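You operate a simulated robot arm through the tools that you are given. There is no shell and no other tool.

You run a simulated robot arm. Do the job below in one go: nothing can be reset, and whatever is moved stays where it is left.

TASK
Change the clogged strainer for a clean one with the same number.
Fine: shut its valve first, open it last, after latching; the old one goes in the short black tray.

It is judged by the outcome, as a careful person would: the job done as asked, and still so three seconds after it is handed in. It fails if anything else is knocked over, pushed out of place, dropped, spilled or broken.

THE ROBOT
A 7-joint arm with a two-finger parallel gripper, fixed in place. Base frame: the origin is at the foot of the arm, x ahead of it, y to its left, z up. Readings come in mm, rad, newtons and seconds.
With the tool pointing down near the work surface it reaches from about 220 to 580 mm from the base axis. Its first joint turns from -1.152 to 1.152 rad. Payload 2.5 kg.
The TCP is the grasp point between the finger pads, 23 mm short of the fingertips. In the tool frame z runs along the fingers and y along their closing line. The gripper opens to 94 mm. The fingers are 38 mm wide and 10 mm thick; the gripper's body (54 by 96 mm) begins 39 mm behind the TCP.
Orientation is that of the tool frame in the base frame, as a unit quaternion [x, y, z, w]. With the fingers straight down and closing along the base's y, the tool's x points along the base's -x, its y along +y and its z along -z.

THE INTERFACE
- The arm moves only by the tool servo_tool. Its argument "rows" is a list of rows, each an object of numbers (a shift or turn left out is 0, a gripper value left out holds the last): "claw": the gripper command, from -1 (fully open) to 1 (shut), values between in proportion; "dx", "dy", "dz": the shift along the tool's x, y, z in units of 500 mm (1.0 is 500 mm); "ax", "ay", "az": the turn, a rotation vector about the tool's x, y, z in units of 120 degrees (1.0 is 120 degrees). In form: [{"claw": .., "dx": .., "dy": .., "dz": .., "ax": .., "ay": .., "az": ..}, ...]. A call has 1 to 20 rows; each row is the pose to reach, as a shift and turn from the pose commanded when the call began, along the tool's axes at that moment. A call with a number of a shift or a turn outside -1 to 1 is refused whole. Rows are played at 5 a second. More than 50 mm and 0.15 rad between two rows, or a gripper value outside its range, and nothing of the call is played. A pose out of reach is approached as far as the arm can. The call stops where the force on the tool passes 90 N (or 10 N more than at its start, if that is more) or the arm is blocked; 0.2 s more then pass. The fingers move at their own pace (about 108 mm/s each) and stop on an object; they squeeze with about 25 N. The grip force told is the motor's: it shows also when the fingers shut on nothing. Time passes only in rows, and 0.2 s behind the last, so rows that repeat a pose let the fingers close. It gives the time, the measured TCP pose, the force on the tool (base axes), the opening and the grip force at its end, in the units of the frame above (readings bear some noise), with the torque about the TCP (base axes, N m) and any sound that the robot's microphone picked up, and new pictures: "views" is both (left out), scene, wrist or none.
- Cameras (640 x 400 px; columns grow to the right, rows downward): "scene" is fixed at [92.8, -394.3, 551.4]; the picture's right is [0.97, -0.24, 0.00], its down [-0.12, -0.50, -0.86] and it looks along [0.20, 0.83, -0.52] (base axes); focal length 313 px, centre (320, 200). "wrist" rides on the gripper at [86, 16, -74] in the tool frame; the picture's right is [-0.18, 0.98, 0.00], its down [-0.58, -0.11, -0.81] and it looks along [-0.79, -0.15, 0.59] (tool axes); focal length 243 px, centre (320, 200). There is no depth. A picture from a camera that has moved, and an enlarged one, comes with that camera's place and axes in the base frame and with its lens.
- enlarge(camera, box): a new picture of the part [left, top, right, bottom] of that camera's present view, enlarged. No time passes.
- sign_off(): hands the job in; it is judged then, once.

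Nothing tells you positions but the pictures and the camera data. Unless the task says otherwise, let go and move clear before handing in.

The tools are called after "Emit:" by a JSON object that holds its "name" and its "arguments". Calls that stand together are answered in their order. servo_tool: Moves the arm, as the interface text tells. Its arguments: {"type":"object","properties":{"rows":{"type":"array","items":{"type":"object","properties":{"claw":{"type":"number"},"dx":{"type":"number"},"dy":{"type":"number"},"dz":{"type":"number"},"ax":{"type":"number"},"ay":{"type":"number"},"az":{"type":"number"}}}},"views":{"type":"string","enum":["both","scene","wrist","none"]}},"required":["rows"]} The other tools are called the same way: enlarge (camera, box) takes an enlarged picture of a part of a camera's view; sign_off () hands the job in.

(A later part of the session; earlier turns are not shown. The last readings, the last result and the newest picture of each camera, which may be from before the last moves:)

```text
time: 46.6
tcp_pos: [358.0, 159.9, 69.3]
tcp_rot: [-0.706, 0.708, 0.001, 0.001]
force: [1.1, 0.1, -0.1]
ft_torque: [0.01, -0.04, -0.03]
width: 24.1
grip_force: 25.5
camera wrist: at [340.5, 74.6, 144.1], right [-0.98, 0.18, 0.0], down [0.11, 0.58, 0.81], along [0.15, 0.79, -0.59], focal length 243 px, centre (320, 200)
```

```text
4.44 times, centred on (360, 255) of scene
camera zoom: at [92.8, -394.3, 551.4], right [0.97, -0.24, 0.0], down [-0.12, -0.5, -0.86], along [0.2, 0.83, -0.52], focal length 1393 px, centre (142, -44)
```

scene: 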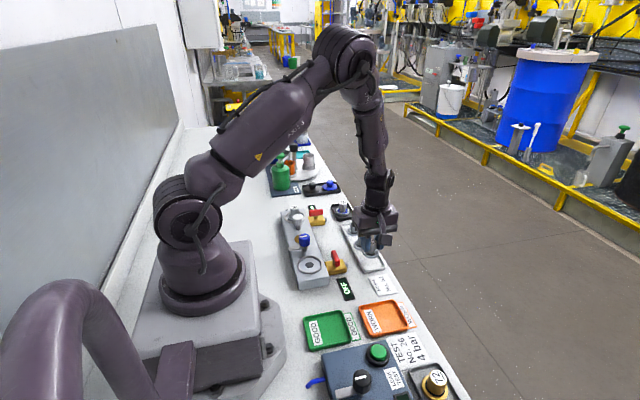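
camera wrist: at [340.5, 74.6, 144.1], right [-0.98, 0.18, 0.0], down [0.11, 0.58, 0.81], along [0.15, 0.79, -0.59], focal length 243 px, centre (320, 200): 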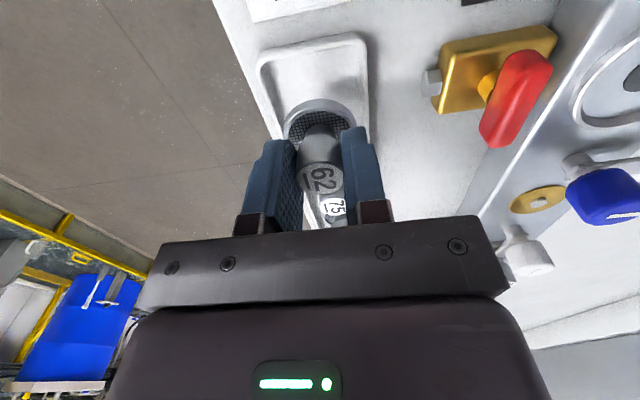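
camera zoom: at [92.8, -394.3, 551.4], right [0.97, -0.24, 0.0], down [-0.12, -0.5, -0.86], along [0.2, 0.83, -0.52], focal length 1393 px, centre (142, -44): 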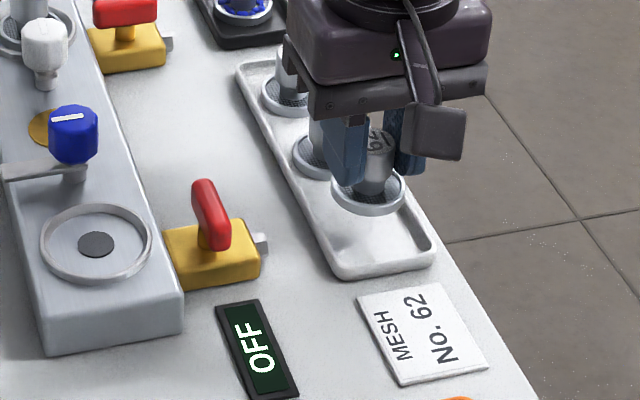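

The clean 62 is held securely. I'll lift, carry it over to the seat, and check alignment from above.

Emit:
{"name": "servo_tool", "arguments": {"rows": [{"dz": -0.05}, {"dz": -0.1}, {"dz": -0.14}, {"dz": -0.16, "dy": 0.03}, {"dz": -0.16, "dy": 0.08}, {"dz": -0.16, "dy": 0.13}, {"dz": -0.16, "dy": 0.18}, {"dz": -0.16, "dy": 0.23, "dx": 0.002}, {"dz": -0.16, "dy": 0.27, "dx": 0.004}, {"dz": -0.16, "dy": 0.3, "dx": 0.0046}, {"dz": -0.16, "dy": 0.3155, "dx": 0.0046}, {"dz": -0.16, "dy": 0.3155, "dx": 0.0046}]}}

Emit:
{"name": "enlarge", "arguments": {"camera": "wrist", "box": [230, 20, 410, 180]}}

Emit:
{"name": "enlarge", "arguments": {"camera": "scene", "box": [270, 200, 360, 290]}}

```text
time: 49.2
tcp_pos: [200.1, 158.2, 148.9]
tcp_rot: [-0.707, 0.707, 0.0, 0.0]
force: [-0.4, 0.9, -1.5]
ft_torque: [0.0, 0.02, 0.01]
width: 24.1
grip_force: 25.0
camera wrist: at [182.4, 71.7, 223.7], right [-0.98, 0.18, 0.0], down [0.11, 0.58, 0.81], along [0.15, 0.79, -0.59], focal length 243 px, centre (320, 200)
```

scene: 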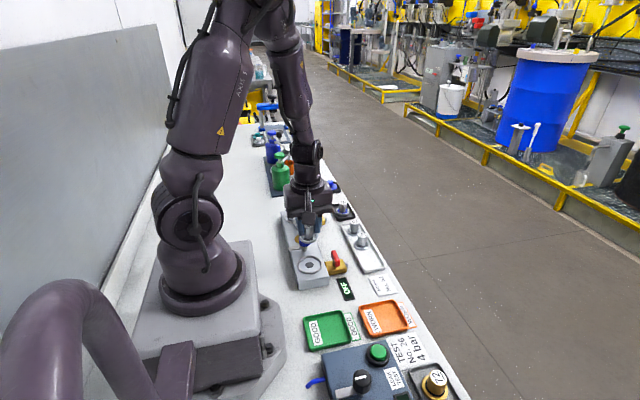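
wrist: 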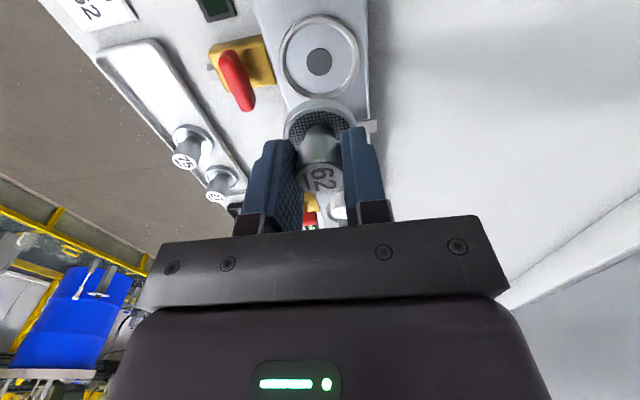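

```text
2.50 times, centred on (320, 100) of wrist
camera zoom: at [182.4, 71.7, 223.7], right [-0.98, 0.18, 0.0], down [0.11, 0.58, 0.81], along [0.15, 0.79, -0.59], focal length 606 px, centre (320, 450)
```

zoom: 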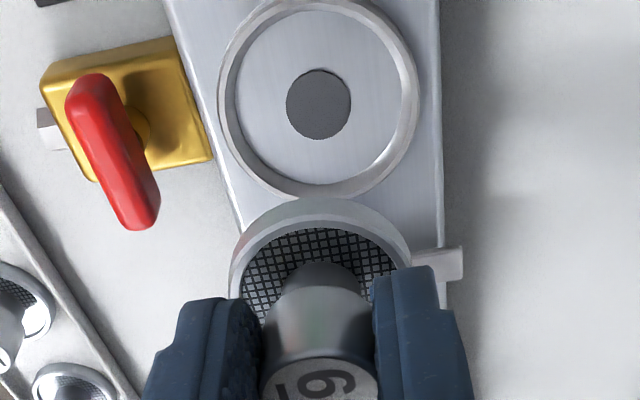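

```text
4.44 times, centred on (315, 245) of scene
camera zoom: at [92.8, -394.3, 551.4], right [0.97, -0.24, 0.0], down [-0.12, -0.5, -0.86], along [0.2, 0.83, -0.52], focal length 1393 px, centre (342, 0)
```

zoom: 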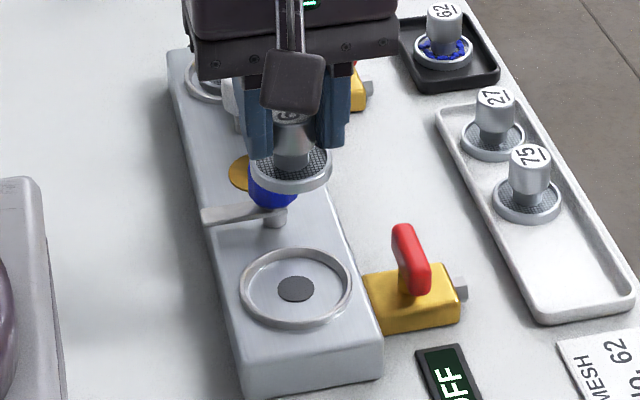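

The seat ring and its centre hole line up with the held strainer. I'll lower to just above the ring and check.

Emit:
{"name": "servo_tool", "arguments": {"rows": [{"dz": 0.03}, {"dz": 0.06}, {"dz": 0.09}, {"dz": 0.11}, {"dz": 0.13}, {"dz": 0.142}, {"dz": 0.142}]}}

Emit:
{"name": "enlarge", "arguments": {"camera": "wrist", "box": [230, 40, 410, 210]}}

Emit:
{"name": "enlarge", "arguments": {"camera": "scene", "box": [280, 230, 340, 290]}}

```text
time: 50.8
tcp_pos: [199.3, 158.0, 77.4]
tcp_rot: [0.707, -0.707, 0.0, 0.0]
force: [0.1, -0.6, -1.5]
ft_torque: [0.02, -0.02, 0.01]
width: 24.0
grip_force: 25.1
camera wrist: at [182.2, 72.2, 153.2], right [-0.98, 0.18, 0.0], down [0.11, 0.58, 0.81], along [0.15, 0.79, -0.59], focal length 243 px, centre (320, 200)
```

scene: 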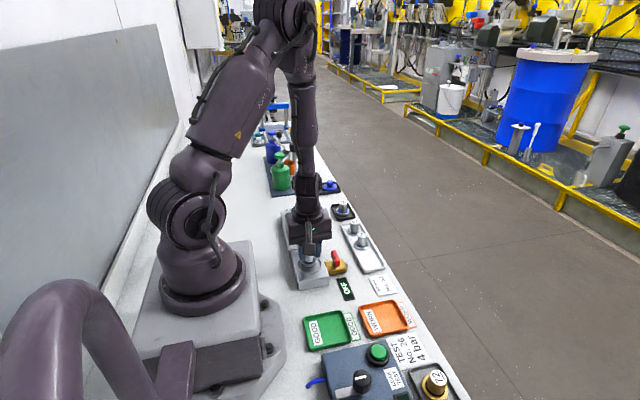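
wrist: 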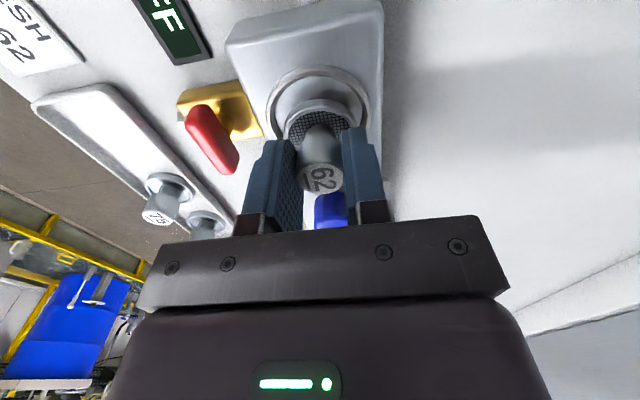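

```text
2.35 times, centred on (320, 125) of wrist
camera zoom: at [182.2, 72.2, 153.2], right [-0.98, 0.18, 0.0], down [0.11, 0.58, 0.81], along [0.15, 0.79, -0.59], focal length 571 px, centre (320, 376)
```

zoom: 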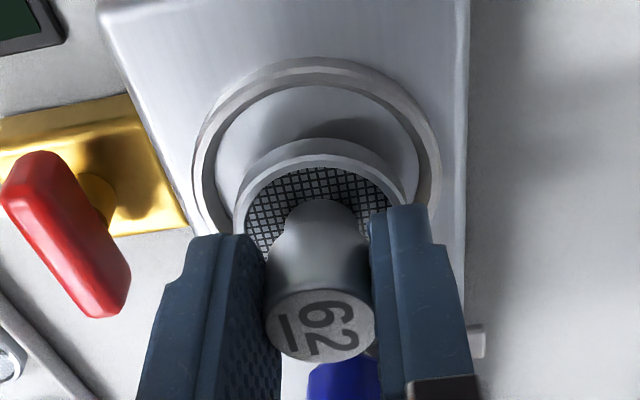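

```text
6.67 times, centred on (310, 260) of scene
camera zoom: at [92.8, -394.3, 551.4], right [0.97, -0.24, 0.0], down [-0.12, -0.5, -0.86], along [0.2, 0.83, -0.52], focal length 2089 px, centre (387, -200)
```

zoom: 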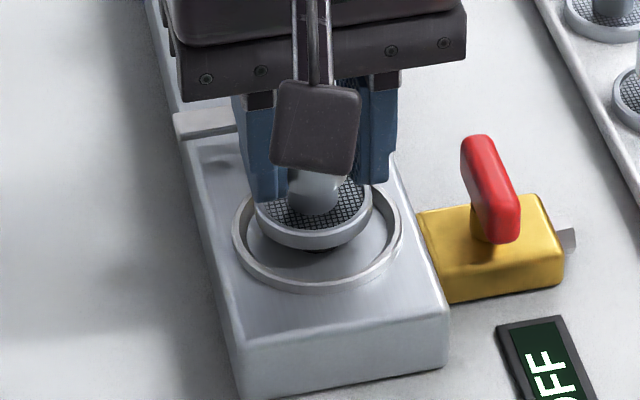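

The strainer is nearly concentric; I'll nudge +1 mm in x and lower gently into the ring.

Emit:
{"name": "servo_tool", "arguments": {"rows": [{"dy": -0.001, "dz": 0.003}, {"dy": -0.002, "dz": 0.006}, {"dy": -0.002, "dz": 0.009}, {"dy": -0.002, "dz": 0.012}, {"dy": -0.002, "dz": 0.014}, {"dy": -0.002, "dz": 0.014}], "views": "none"}}

```text
time: 52.2
tcp_pos: [201.0, 158.2, 71.8]
tcp_rot: [0.707, -0.707, 0.0, 0.0]
force: [1.0, 0.7, -1.3]
ft_torque: [0.0, 0.03, -0.02]
width: 23.8
grip_force: 25.4
```

Emit:
{"name": "servo_tool", "arguments": {"rows": [{"dz": 0.002}, {"dz": 0.004}, {"dz": 0.006}, {"dz": 0.006}]}}

Emit:
{"name": "enlarge", "arguments": {"camera": "wrist", "box": [230, 40, 410, 210]}}

Emit:
{"name": "enlarge", "arguments": {"camera": "scene", "box": [280, 230, 340, 290]}}

```text
time: 53.2
tcp_pos: [200.5, 157.4, 69.0]
tcp_rot: [-0.706, 0.708, 0.001, 0.0]
force: [0.0, 0.2, 8.4]
ft_torque: [-0.04, -0.12, -0.01]
width: 24.0
grip_force: 25.5
camera wrist: at [183.6, 71.7, 143.4], right [-0.98, 0.19, 0.0], down [0.11, 0.58, 0.81], along [0.15, 0.79, -0.59], focal length 243 px, centre (320, 200)
```

scene: 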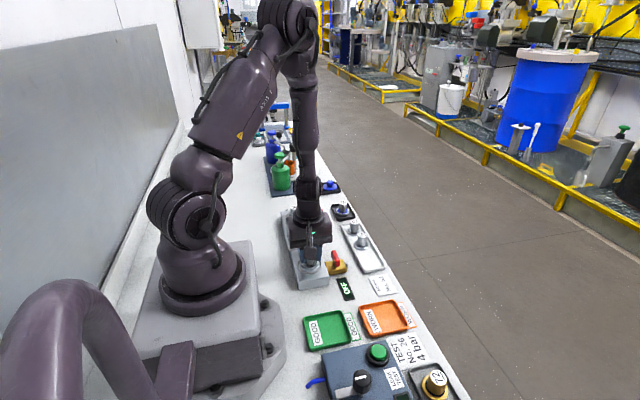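
wrist: 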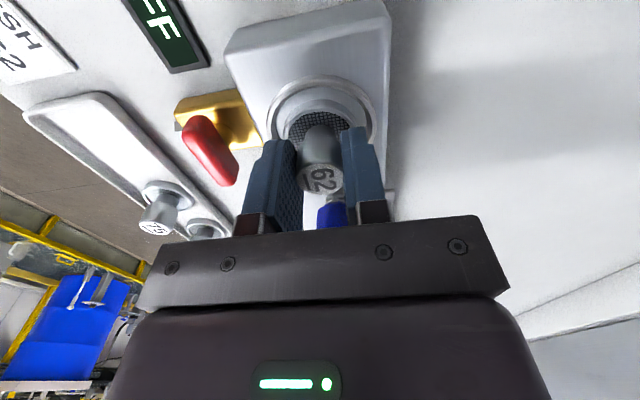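

```text
2.35 times, centred on (320, 125) of wrist
camera zoom: at [183.6, 71.7, 143.4], right [-0.98, 0.19, 0.0], down [0.11, 0.58, 0.81], along [0.15, 0.79, -0.59], focal length 571 px, centre (320, 376)
```

zoom: 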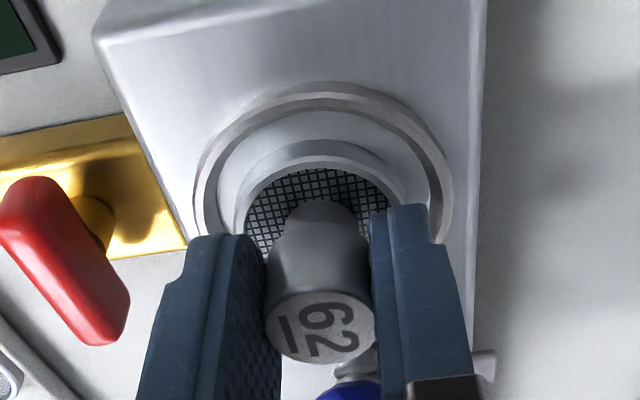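

```text
6.67 times, centred on (310, 260) of scene
camera zoom: at [92.8, -394.4, 551.4], right [0.97, -0.24, 0.0], down [-0.12, -0.5, -0.86], along [0.2, 0.83, -0.52], focal length 2089 px, centre (387, -200)
```

zoom: 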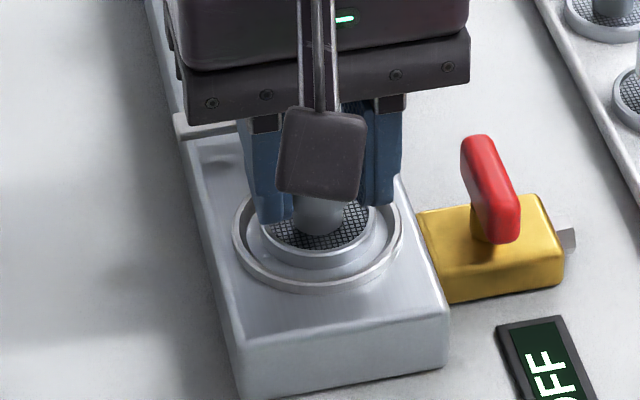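

Contact is starting (about 10 N). I'll zoom in to compare the seating with the original position before pressing further.

Emit:
{"name": "enlarge", "arguments": {"camera": "scene", "box": [290, 240, 330, 280]}}

Emit:
{"name": "servo_tool", "arguments": {"rows": [{"dz": 0.001}, {"dz": 0.002}, {"dz": 0.002}], "views": "none"}}

```text
10.00 times, centred on (310, 260) of scene
camera zoom: at [92.8, -394.4, 551.4], right [0.97, -0.24, 0.0], down [-0.12, -0.5, -0.86], along [0.2, 0.83, -0.52], focal length 3133 px, centre (420, -400)
```

zoom: 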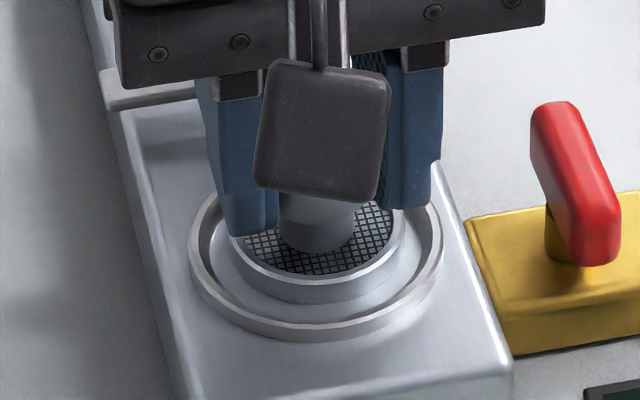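

```text
time: 54.0
tcp_pos: [199.8, 158.7, 68.0]
tcp_rot: [-0.707, 0.707, 0.0, 0.0]
force: [0.9, -1.4, 3.5]
ft_torque: [-0.03, 0.04, -0.01]
width: 24.1
grip_force: 24.8
```

Emit:
{"name": "enlarge", "arguments": {"camera": "scene", "box": [290, 240, 330, 280]}}

Emit:
{"name": "enlarge", "arguments": {"camera": "wrist", "box": [260, 70, 390, 180]}}

```text
10.00 times, centred on (310, 260) of scene
camera zoom: at [92.8, -394.4, 551.4], right [0.97, -0.24, 0.0], down [-0.12, -0.5, -0.86], along [0.2, 0.83, -0.52], focal length 3133 px, centre (420, -400)
```

zoom: 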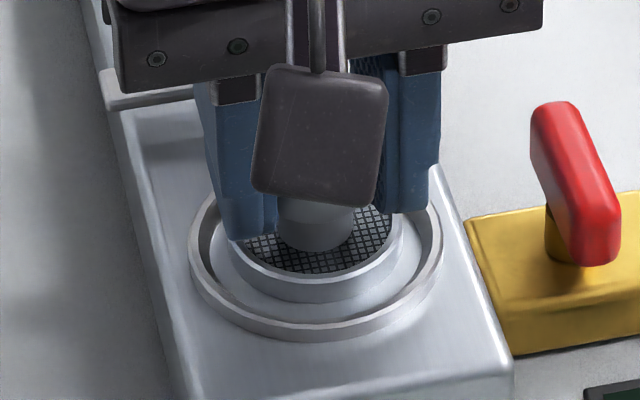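

```text
3.64 times, centred on (325, 125) of wrist
camera zoom: at [183.3, 72.4, 141.8], right [-0.98, 0.19, 0.0], down [0.11, 0.58, 0.81], along [0.15, 0.79, -0.59], focal length 882 px, centre (302, 473)
```

zoom: 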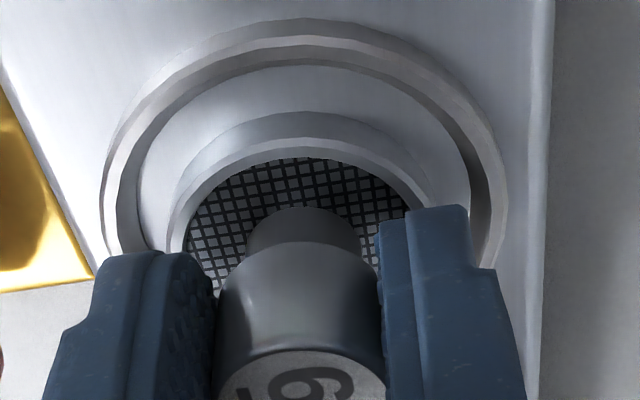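

Both cameras indicate the strainer is sitting about 4 mm too far in +y inside the ring. I'll raise it slightly, shift −4 mm in y, and look again.

Emit:
{"name": "servo_tool", "arguments": {"rows": [{"dz": -0.004}, {"dz": -0.006, "dx": 0.004}, {"dz": -0.006, "dx": 0.008}, {"dz": -0.003, "dx": 0.008}, {"dz": -0.001, "dx": 0.008}, {"dz": 0.0, "dx": 0.008}, {"dz": 0.0, "dx": 0.008}], "views": "scene"}}

Emit:
{"name": "enlarge", "arguments": {"camera": "scene", "box": [290, 240, 330, 280]}}

Emit:
{"name": "enlarge", "arguments": {"camera": "wrist", "box": [260, 70, 390, 180]}}

```text
time: 55.6
tcp_pos: [201.9, 155.0, 67.0]
tcp_rot: [-0.706, 0.708, 0.0, -0.001]
force: [-0.2, -1.5, 2.9]
ft_torque: [0.02, 0.06, 0.0]
width: 23.7
grip_force: 24.8
```

scene: 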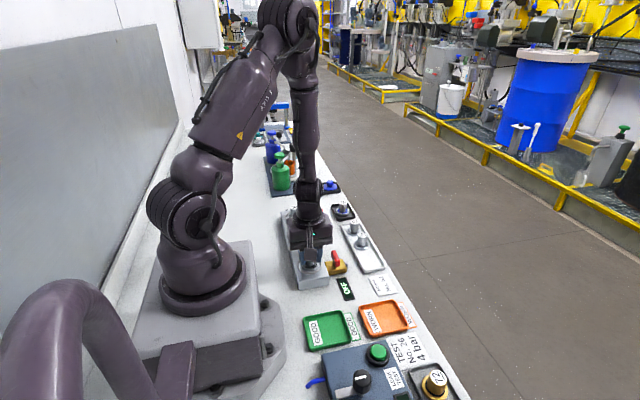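

```text
10.00 times, centred on (310, 260) of scene
camera zoom: at [92.8, -394.4, 551.4], right [0.97, -0.24, 0.0], down [-0.12, -0.5, -0.86], along [0.2, 0.83, -0.52], focal length 3133 px, centre (420, -400)
```

zoom: 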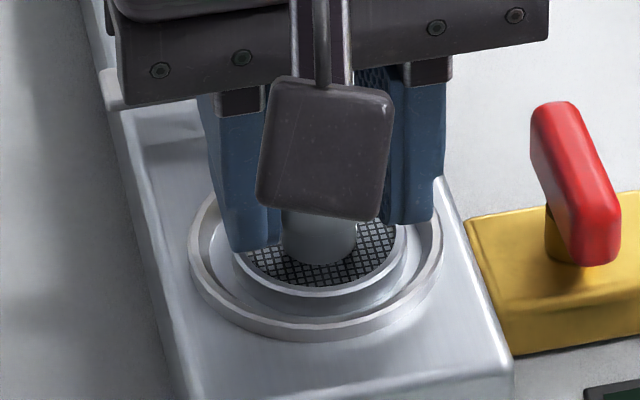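

```text
3.64 times, centred on (325, 125) of wrist
camera zoom: at [183.4, 67.9, 142.2], right [-0.98, 0.18, 0.0], down [0.11, 0.58, 0.81], along [0.15, 0.79, -0.59], focal length 882 px, centre (302, 473)
```

zoom: 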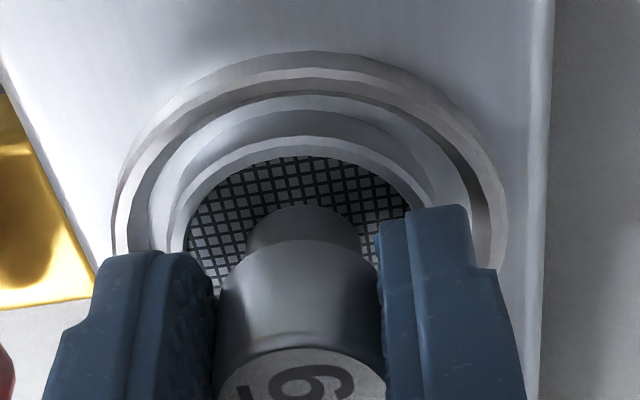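

Now the flange is concentric within the ring and lightly in contact. I'll release and lift clear, then inspect.

Emit:
{"name": "servo_tool", "arguments": {"rows": [{"claw": 0.2}, {"claw": 0.1}, {"claw": 0.0}, {"claw": 0.0}, {"dz": -0.03}, {"dz": -0.08}, {"dz": -0.13}, {"dz": -0.17}, {"dz": -0.17}]}}

Emit:
{"name": "enlarge", "arguments": {"camera": "scene", "box": [285, 225, 355, 285]}}

Emit:
{"name": "enlarge", "arguments": {"camera": "wrist", "box": [230, 20, 410, 140]}}

```text
time: 57.6
tcp_pos: [202.0, 155.2, 154.0]
tcp_rot: [-0.707, 0.707, 0.0, 0.0]
force: [-0.4, -1.0, -0.6]
ft_torque: [-0.01, 0.02, 0.01]
width: 47.1
grip_force: 0.1
camera wrist: at [184.1, 68.1, 228.1], right [-0.98, 0.18, 0.0], down [0.11, 0.58, 0.81], along [0.15, 0.79, -0.59], focal length 243 px, centre (320, 200)
```

scene: 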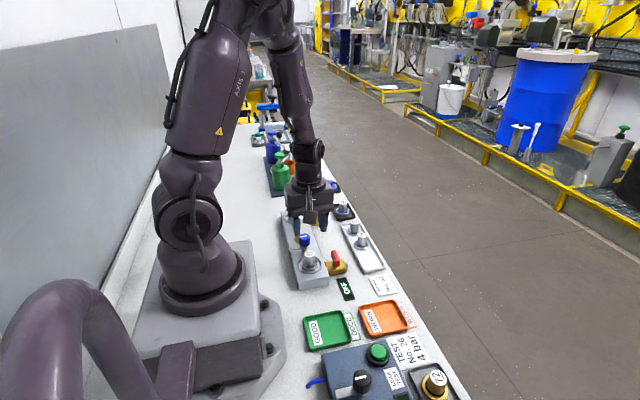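
wrist: 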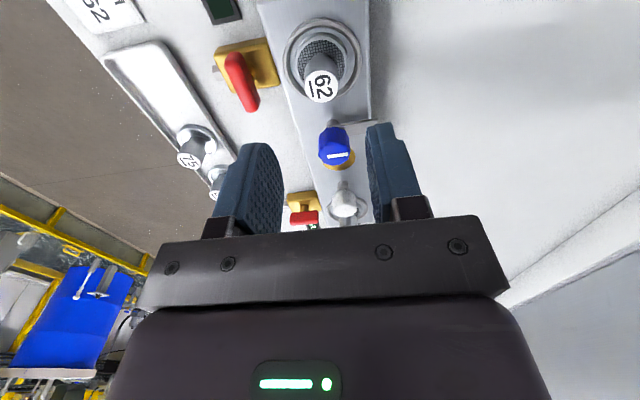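

```text
6.67 times, centred on (320, 255) of scene
camera zoom: at [92.8, -394.4, 551.4], right [0.97, -0.24, 0.0], down [-0.12, -0.5, -0.86], along [0.2, 0.83, -0.52], focal length 2089 px, centre (320, -167)
```

zoom: 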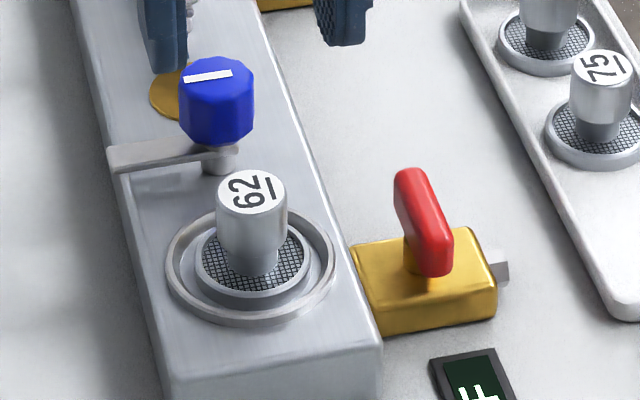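

```text
3.33 times, centred on (320, 80) of wrist
camera zoom: at [184.1, 68.1, 228.1], right [-0.98, 0.18, 0.0], down [0.11, 0.58, 0.81], along [0.15, 0.79, -0.59], focal length 809 px, centre (320, 600)
```

zoom: 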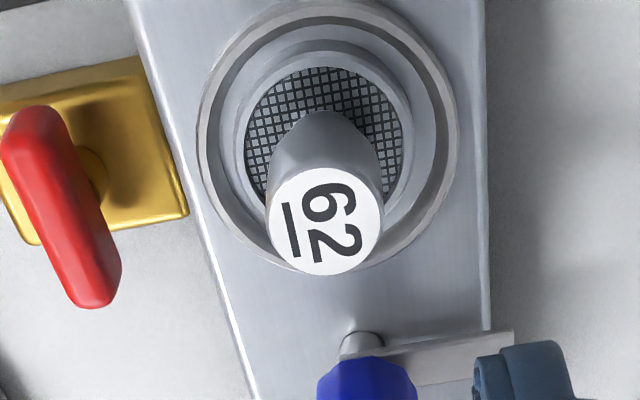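

The new strainer is seated; I'll enlarge more to measure how concentric it is with the ring.

Emit:
{"name": "enlarge", "arguments": {"camera": "wrist", "box": [280, 10, 370, 110]}}

Emit:
{"name": "enlarge", "arguments": {"camera": "scene", "box": [290, 240, 330, 280]}}

Emit:
{"name": "enlarge", "arguments": {"camera": "scene", "box": [275, 195, 315, 235]}}

```text
4.00 times, centred on (325, 60) of wrist
camera zoom: at [184.1, 68.1, 228.1], right [-0.98, 0.18, 0.0], down [0.11, 0.58, 0.81], along [0.15, 0.79, -0.59], focal length 970 px, centre (300, 760)
```

zoom: 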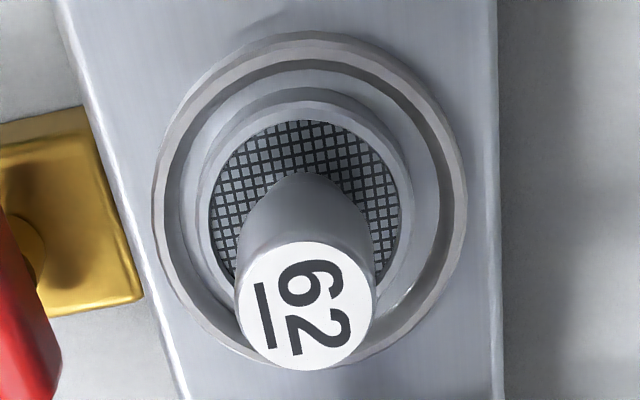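

```text
10.00 times, centred on (310, 260) of scene
camera zoom: at [92.8, -394.4, 551.4], right [0.97, -0.24, 0.0], down [-0.12, -0.5, -0.86], along [0.2, 0.83, -0.52], focal length 3133 px, centre (420, -400)
```

zoom: 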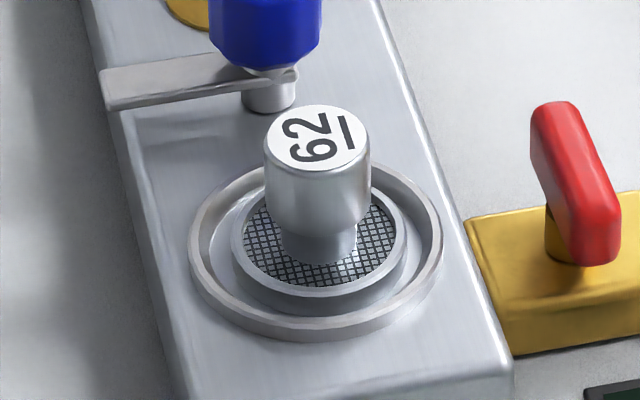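

```text
10.00 times, centred on (295, 215) of scene
camera zoom: at [92.8, -394.4, 551.4], right [0.97, -0.24, 0.0], down [-0.12, -0.5, -0.86], along [0.2, 0.83, -0.52], focal length 3133 px, centre (570, 50)
```

zoom: 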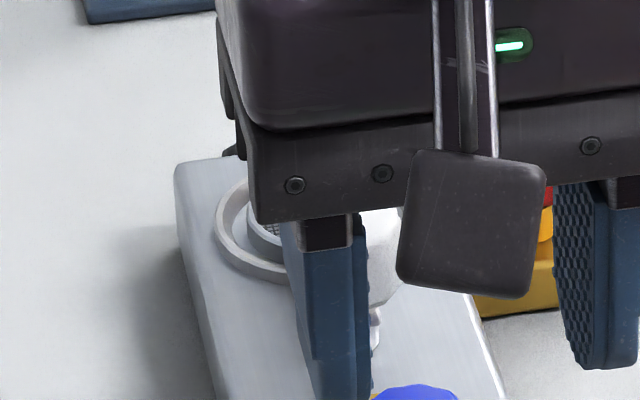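

The strainer is flat and within about 1–1.5 mm of concentric. Now I'll move over the blue knob, with the gripper turned so I can swing the arm back counter-clockwise.

Emit:
{"name": "servo_tool", "arguments": {"rows": [{"az": 0.062, "dx": -0.02, "dy": 0.001, "claw": 0.12}, {"az": 0.124, "dx": -0.04, "dy": 0.002}, {"az": 0.186, "dx": -0.06, "dy": 0.003}, {"az": 0.248, "dx": -0.08, "dy": 0.004}, {"az": 0.31, "dx": -0.1, "dy": 0.004}, {"az": 0.372, "dx": -0.114, "dy": 0.004}, {"az": 0.434, "dx": -0.114, "dy": 0.004}, {"az": 0.496, "dx": -0.114, "dy": 0.004}, {"az": 0.558, "dx": -0.114, "dy": 0.004}, {"az": 0.62, "dx": -0.114, "dy": 0.004}, {"az": 0.62, "dx": -0.114, "dy": 0.004}]}}

Emit:
{"name": "enlarge", "arguments": {"camera": "wrist", "box": [200, 0, 440, 160]}}

```text
time: 60.0
tcp_pos: [199.5, 212.3, 153.1]
tcp_rot: [-0.134, 0.991, 0.0, 0.0]
force: [-0.1, -0.3, 0.4]
ft_torque: [0.0, 0.0, -0.02]
width: 41.5
grip_force: 0.0
camera wrist: at [110.1, 204.7, 227.7], right [-0.08, 1.0, 0.0], down [0.59, 0.05, 0.81], along [0.8, 0.07, -0.59], focal length 243 px, centre (320, 200)
```

scene: 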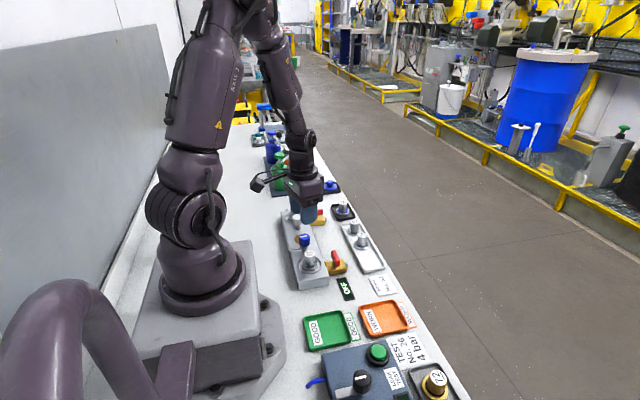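
wrist: 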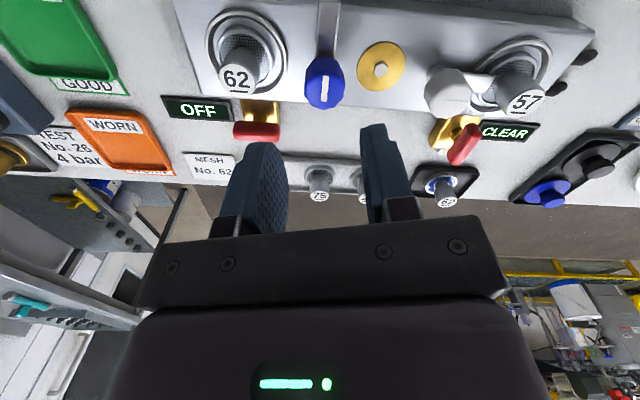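

```text
2.50 times, centred on (320, 80) of wrist
camera zoom: at [110.1, 204.7, 227.7], right [-0.08, 1.0, 0.0], down [0.59, 0.05, 0.81], along [0.8, 0.07, -0.59], focal length 606 px, centre (320, 500)
```

zoom: 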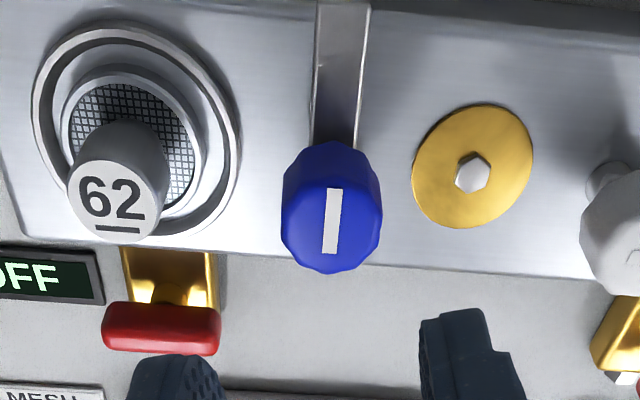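

The knob is about 2.5 mm further in +y than the tool axis; I'll correct, descend and grip the knob.

Emit:
{"name": "servo_tool", "arguments": {"rows": [{"dx": -0.0013, "dy": 0.0048, "dz": 0.03}, {"dx": -0.0013, "dy": 0.0048, "dz": 0.07}, {"dx": -0.0013, "dy": 0.0048, "dz": 0.1}, {"dx": -0.0013, "dy": 0.0048, "dz": 0.13}, {"dx": -0.0013, "dy": 0.0048, "dz": 0.15}, {"dx": -0.0013, "dy": 0.0048, "dz": 0.16}, {"dx": -0.0013, "dy": 0.0048, "dz": 0.16}]}}

Emit:
{"name": "enlarge", "arguments": {"camera": "wrist", "box": [230, 60, 410, 230]}}

```text
time: 61.6
tcp_pos: [199.7, 213.8, 73.9]
tcp_rot: [-0.135, 0.991, 0.0, 0.0]
force: [0.1, -0.5, 1.0]
ft_torque: [0.0, 0.0, 0.01]
width: 41.5
grip_force: 0.0
camera wrist: at [110.8, 206.5, 147.3], right [-0.09, 1.0, 0.0], down [0.59, 0.05, 0.81], along [0.8, 0.07, -0.59], focal length 243 px, centre (320, 200)
```

scene: 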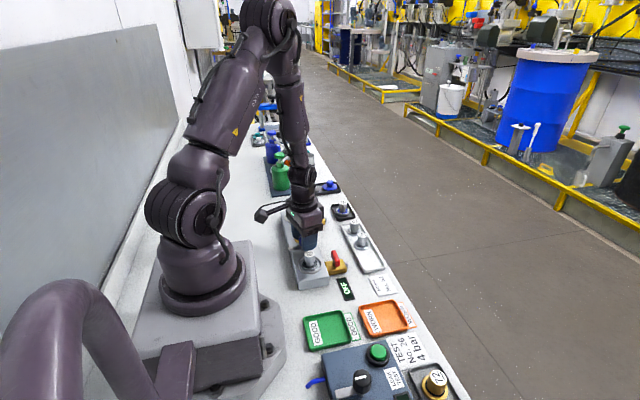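
wrist: 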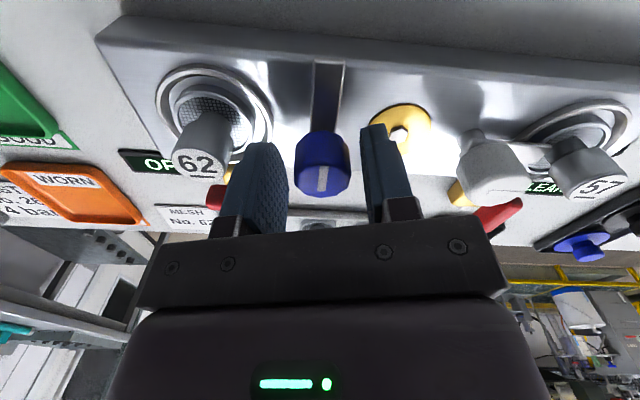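

```text
2.35 times, centred on (320, 145) of wrist
camera zoom: at [110.8, 206.5, 147.3], right [-0.09, 1.0, 0.0], down [0.59, 0.05, 0.81], along [0.8, 0.07, -0.59], focal length 571 px, centre (320, 329)
```

zoom: 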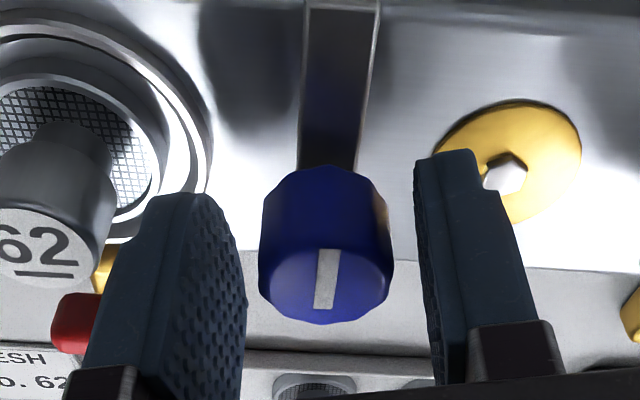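

Emit:
{"name": "servo_tool", "arguments": {"rows": [{"dy": 0.002}, {"dy": 0.002, "claw": 1}, {"dy": 0.002, "claw": 1}, {"dy": 0.002, "claw": 1}], "views": "none"}}

```text
time: 62.6
tcp_pos: [198.4, 215.3, 71.9]
tcp_rot: [-0.135, 0.991, 0.0, 0.0]
force: [0.4, -3.3, 3.7]
ft_torque: [-0.08, 0.03, -0.01]
width: 26.7
grip_force: 45.0
```

The knob is gripped. I'll turn counter-clockwise in stages and confirm that the arm follows.

Emit:
{"name": "servo_tool", "arguments": {"rows": [{"az": -0.04}, {"az": -0.08}, {"az": -0.12}, {"az": -0.16}, {"az": -0.2}, {"az": -0.24}, {"az": -0.28}, {"az": -0.32}, {"az": -0.36}, {"az": -0.4}, {"az": -0.4}]}}

Emit:
{"name": "enlarge", "arguments": {"camera": "wrist", "box": [230, 40, 410, 230]}}

```text
time: 65.0
tcp_pos: [200.3, 214.8, 72.9]
tcp_rot: [-0.526, 0.85, -0.001, 0.0]
force: [14.7, -12.8, -15.3]
ft_torque: [1.13, -0.37, 0.0]
width: 26.8
grip_force: 45.5
camera wrist: at [145.5, 144.3, 147.2], right [-0.8, 0.6, 0.0], down [0.36, 0.47, 0.81], along [0.49, 0.64, -0.59], focal length 243 px, centre (320, 200)
```

scene: 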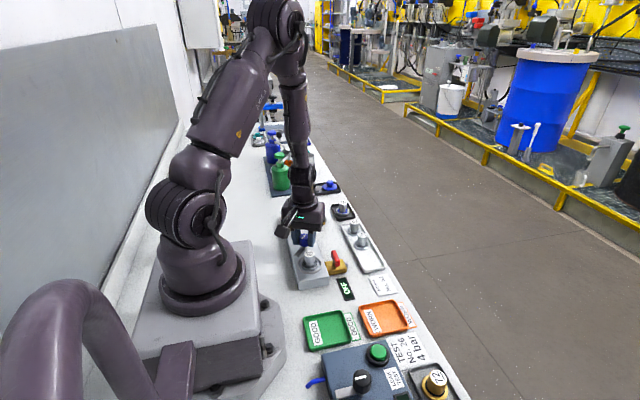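
wrist: 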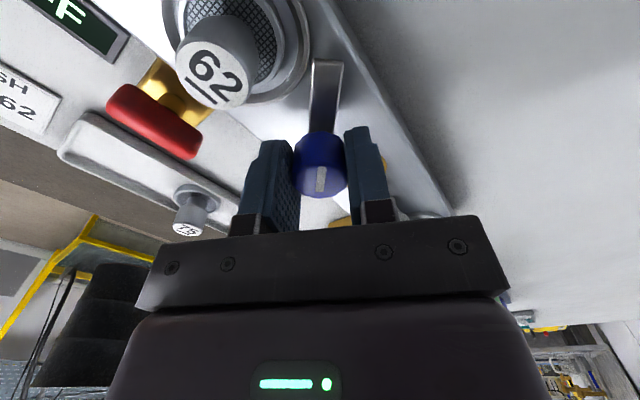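

```text
2.11 times, centred on (320, 135) of wrist
camera zoom: at [145.5, 144.3, 147.2], right [-0.8, 0.6, 0.0], down [0.36, 0.47, 0.81], along [0.49, 0.64, -0.59], focal length 511 px, centre (320, 337)
```

zoom: 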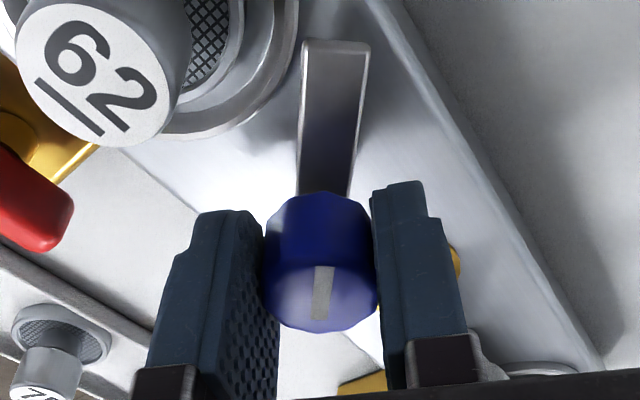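

The arm follows the knob. I'll continue toward the strainer rim and check before the final part.

Emit:
{"name": "servo_tool", "arguments": {"rows": [{"az": -0.03}, {"az": -0.06}, {"az": -0.09}, {"az": -0.12}, {"az": -0.15}, {"az": -0.18}, {"az": -0.18}], "views": "wrist"}}

Emit:
{"name": "enlarge", "arguments": {"camera": "wrist", "box": [230, 0, 410, 200]}}

```text
time: 66.6
tcp_pos: [199.9, 214.2, 73.8]
tcp_rot: [-0.676, 0.737, -0.001, -0.001]
force: [14.6, -13.4, -16.6]
ft_torque: [0.93, -0.13, 0.01]
width: 27.2
grip_force: 45.5
camera wrist: at [175.4, 129.6, 147.3], right [-0.96, 0.27, 0.0], down [0.16, 0.57, 0.81], along [0.22, 0.78, -0.59], focal length 243 px, centre (320, 200)
```

wrist: 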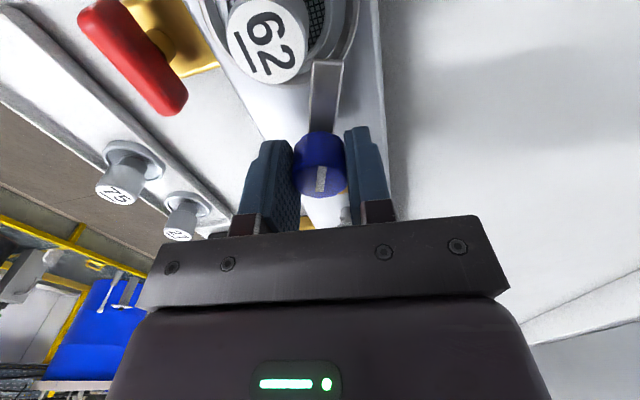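

```text
2.00 times, centred on (320, 100) of wrist
camera zoom: at [175.4, 129.6, 147.3], right [-0.96, 0.27, 0.0], down [0.16, 0.57, 0.81], along [0.22, 0.78, -0.59], focal length 485 px, centre (320, 400)
```

zoom: 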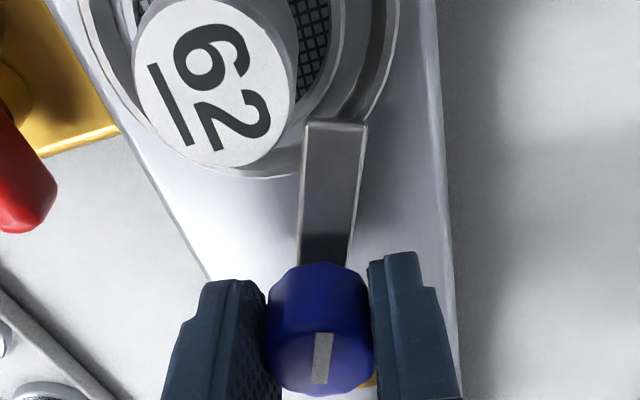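

Emit:
{"name": "servo_tool", "arguments": {"rows": [{"az": -0.02}, {"az": -0.04}, {"az": -0.06}, {"az": -0.08}, {"az": -0.08}], "views": "wrist"}}

Emit:
{"name": "enlarge", "arguments": {"camera": "wrist", "box": [230, 0, 410, 200]}}

```text
time: 67.8
tcp_pos: [200.0, 213.5, 73.3]
tcp_rot: [0.735, -0.678, 0.001, 0.0]
force: [28.2, -4.2, -33.7]
ft_torque: [-0.79, 0.2, -0.01]
width: 27.4
grip_force: 44.6
camera wrist: at [189.7, 126.8, 147.3], right [-0.99, 0.1, 0.0], down [0.06, 0.59, 0.81], along [0.09, 0.8, -0.59], focal length 243 px, centre (320, 200)
```

wrist: 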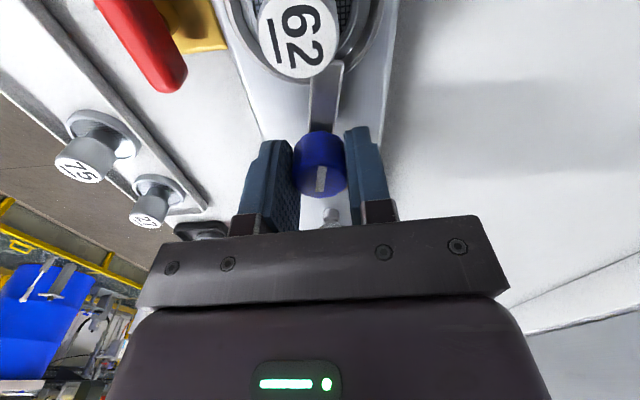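

```text
2.00 times, centred on (320, 100) of wrist
camera zoom: at [189.7, 126.8, 147.3], right [-0.99, 0.1, 0.0], down [0.06, 0.59, 0.81], along [0.09, 0.8, -0.59], focal length 485 px, centre (320, 400)
```

zoom: 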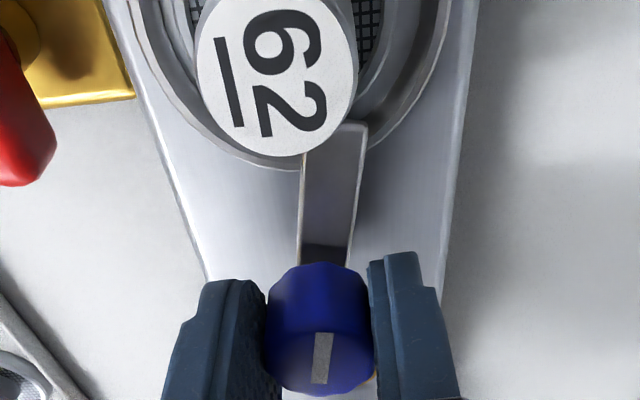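

About 11–12° remain to full latch. I'll turn further slowly.

Emit:
{"name": "servo_tool", "arguments": {"rows": [{"az": -0.02}, {"az": -0.04}, {"az": -0.06}, {"az": -0.08}, {"az": -0.08}], "views": "wrist"}}

Emit:
{"name": "enlarge", "arguments": {"camera": "wrist", "box": [230, 0, 410, 200]}}

```text
time: 69.0
tcp_pos: [200.4, 214.1, 73.9]
tcp_rot: [0.789, -0.614, 0.001, 0.0]
force: [28.5, -12.4, -6.4]
ft_torque: [0.71, 0.39, -0.02]
width: 27.1
grip_force: 45.0
camera wrist: at [204.5, 126.6, 147.5], right [-1.0, -0.06, 0.0], down [-0.04, 0.59, 0.81], along [-0.05, 0.8, -0.59], focal length 243 px, centre (320, 200)
```

wrist: 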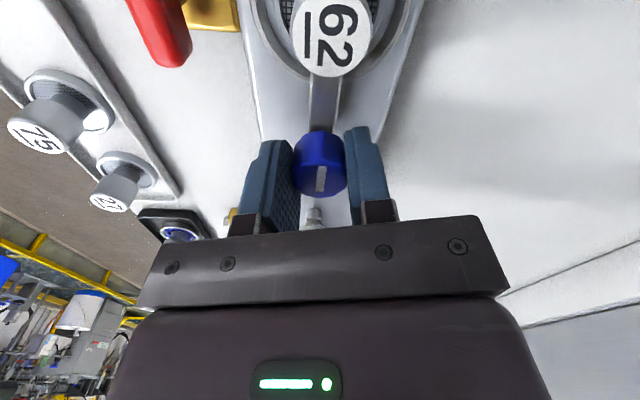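

```text
2.00 times, centred on (320, 100) of wrist
camera zoom: at [204.5, 126.6, 147.5], right [-1.0, -0.06, 0.0], down [-0.04, 0.59, 0.81], along [-0.05, 0.8, -0.59], focal length 485 px, centre (320, 400)
```

zoom: 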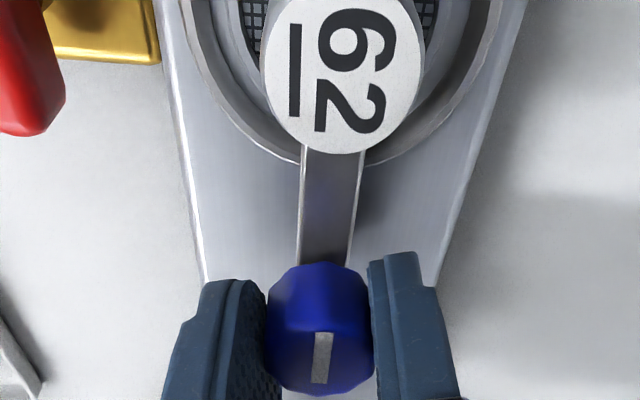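

Emit:
{"name": "servo_tool", "arguments": {"rows": [{"az": -0.01}, {"az": -0.02}, {"az": -0.03}, {"az": -0.04}, {"az": -0.04}], "views": "wrist"}}

Emit:
{"name": "enlarge", "arguments": {"camera": "wrist", "box": [230, 0, 410, 200]}}

```text
time: 70.2
tcp_pos: [200.2, 214.9, 74.2]
tcp_rot: [0.814, -0.581, 0.001, -0.001]
force: [24.7, -6.0, 11.1]
ft_torque: [0.1, 0.01, -0.82]
width: 27.4
grip_force: 45.1
camera wrist: at [211.8, 127.9, 147.3], right [-0.99, -0.15, 0.0], down [-0.09, 0.58, 0.81], along [-0.12, 0.8, -0.59], focal length 243 px, centre (320, 200)
```

wrist: 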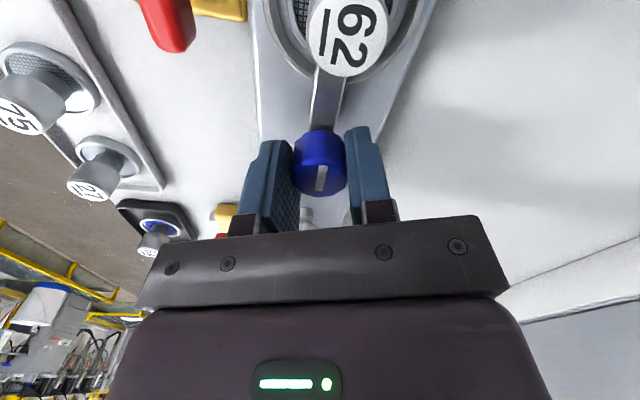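

```text
2.00 times, centred on (320, 100) of wrist
camera zoom: at [211.8, 127.9, 147.3], right [-0.99, -0.15, 0.0], down [-0.09, 0.58, 0.81], along [-0.12, 0.8, -0.59], focal length 485 px, centre (320, 400)
```

zoom: 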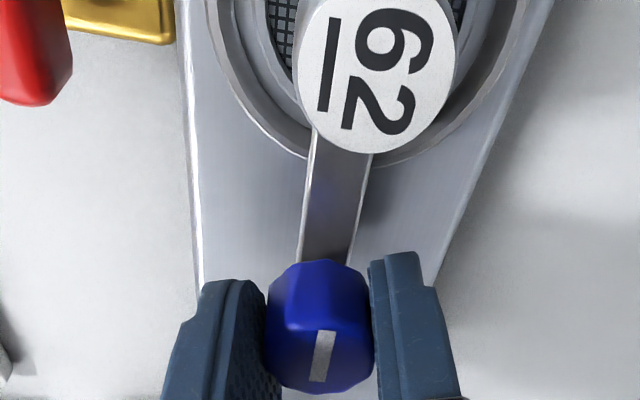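

Torque rose to −0.8 N·m: the latch is against its stop, arm over the strainer's rim. I'll release, lift and inspect.

Emit:
{"name": "servo_tool", "arguments": {"rows": [{"az": 0.01, "claw": 0.12}, {"az": 0.01, "claw": 0.12}, {"az": 0.01, "claw": 0.12}, {"dz": -0.04, "az": 0.01}, {"dz": -0.09, "az": 0.01}, {"dz": -0.14, "az": 0.01}, {"dz": -0.17, "az": 0.01}, {"dz": -0.17, "az": 0.01}]}}

Emit:
{"name": "enlarge", "arguments": {"camera": "scene", "box": [285, 225, 355, 285]}}

Emit:
{"name": "enlarge", "arguments": {"camera": "wrist", "box": [230, 0, 410, 140]}}

```text
time: 72.0
tcp_pos: [197.5, 213.2, 158.9]
tcp_rot: [0.809, -0.588, 0.0, -0.001]
force: [-0.1, 0.5, 0.0]
ft_torque: [0.0, 0.01, -0.03]
width: 41.3
grip_force: 0.1
camera wrist: at [208.6, 126.4, 232.9], right [-0.99, -0.13, 0.0], down [-0.08, 0.59, 0.81], along [-0.1, 0.8, -0.59], focal length 243 px, centre (320, 200)
```

scene: 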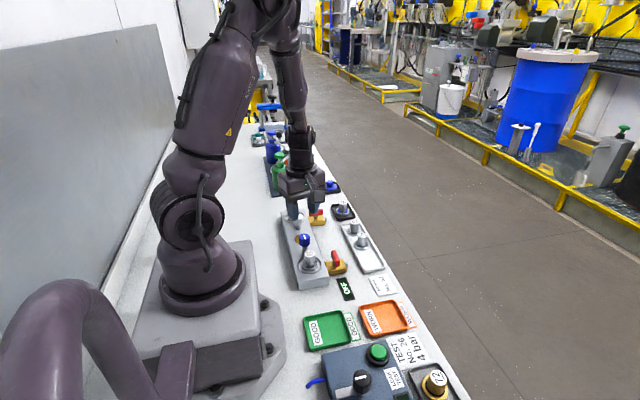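
wrist: 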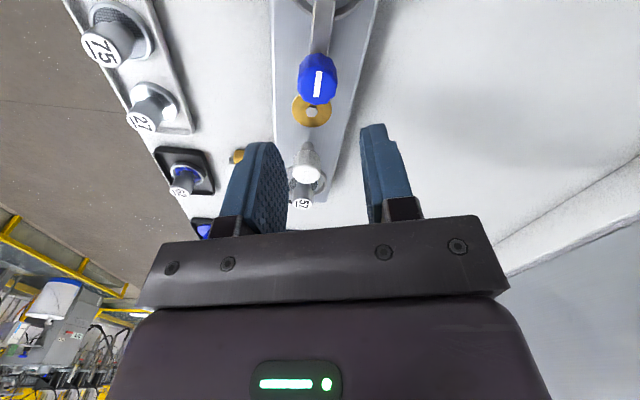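

```text
6.67 times, centred on (320, 255) of scene
camera zoom: at [92.8, -394.4, 551.4], right [0.97, -0.24, 0.0], down [-0.12, -0.5, -0.86], along [0.2, 0.83, -0.52], focal length 2089 px, centre (320, -167)
```

zoom: 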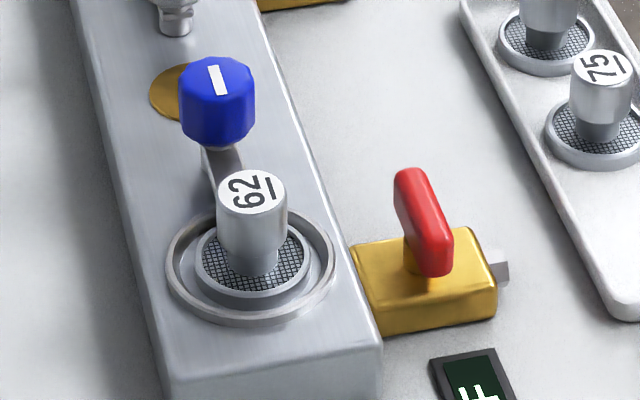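

```text
2.86 times, centred on (320, 70) of wrist
camera zoom: at [208.6, 126.4, 232.9], right [-0.99, -0.13, 0.0], down [-0.08, 0.59, 0.81], along [-0.1, 0.8, -0.59], focal length 693 px, centre (320, 571)
```

zoom: 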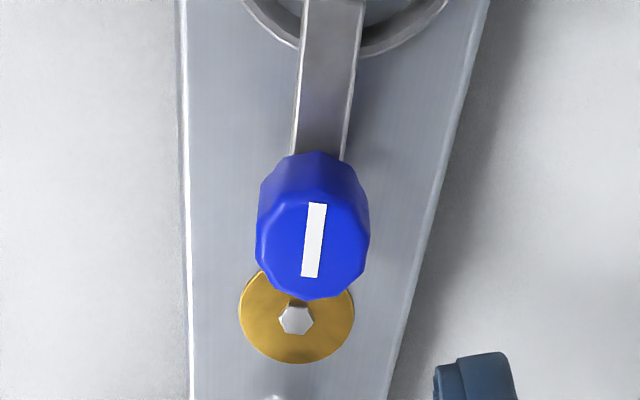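

The latch looks exactly as at the start, with the clean 62 in place. Now I'll go above the valve handle (lying along y at about (264,157)) with fingers closing along x.

Emit:
{"name": "servo_tool", "arguments": {"rows": [{"az": 0.03, "dx": 0.03, "dy": -0.018, "claw": 0.3}, {"az": 0.06, "dx": 0.06, "dy": -0.036}, {"az": 0.09, "dx": 0.09, "dy": -0.054}, {"az": 0.12, "dx": 0.12, "dy": -0.072}, {"az": 0.15, "dx": 0.15, "dy": -0.09}, {"az": 0.15, "dx": 0.15, "dy": -0.09}]}}

Emit:
{"name": "enlarge", "arguments": {"camera": "wrist", "box": [230, 0, 410, 140]}}

```text
time: 73.4
tcp_pos: [263.7, 156.3, 157.5]
tcp_rot: [-0.707, 0.708, 0.001, 0.0]
force: [-0.2, -0.5, 0.8]
ft_torque: [-0.02, -0.03, -0.01]
width: 32.8
grip_force: 0.0
camera wrist: at [247.1, 70.8, 232.0], right [-0.98, 0.19, 0.0], down [0.11, 0.58, 0.81], along [0.15, 0.79, -0.59], focal length 243 px, centre (320, 200)
```

scene: 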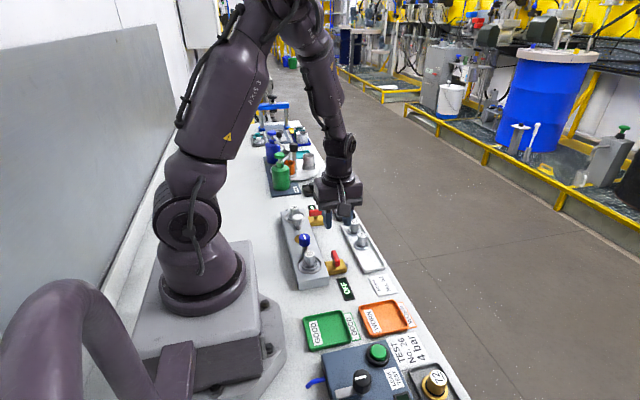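
wrist: 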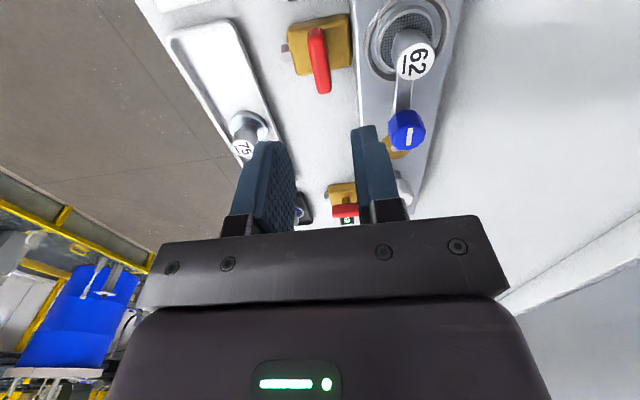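

```text
2.86 times, centred on (320, 70) of wrist
camera zoom: at [247.1, 70.8, 232.0], right [-0.98, 0.19, 0.0], down [0.11, 0.58, 0.81], along [0.15, 0.79, -0.59], focal length 693 px, centre (320, 571)
```

zoom: 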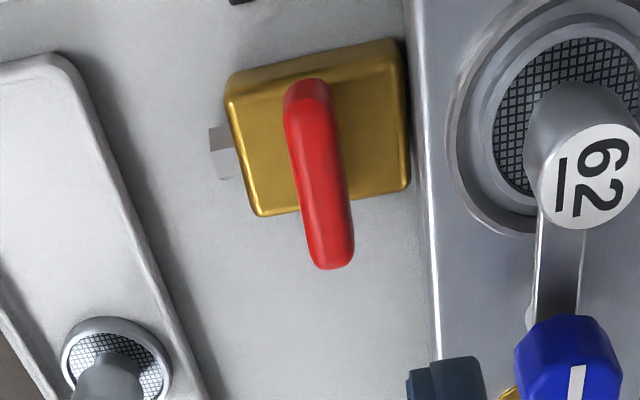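

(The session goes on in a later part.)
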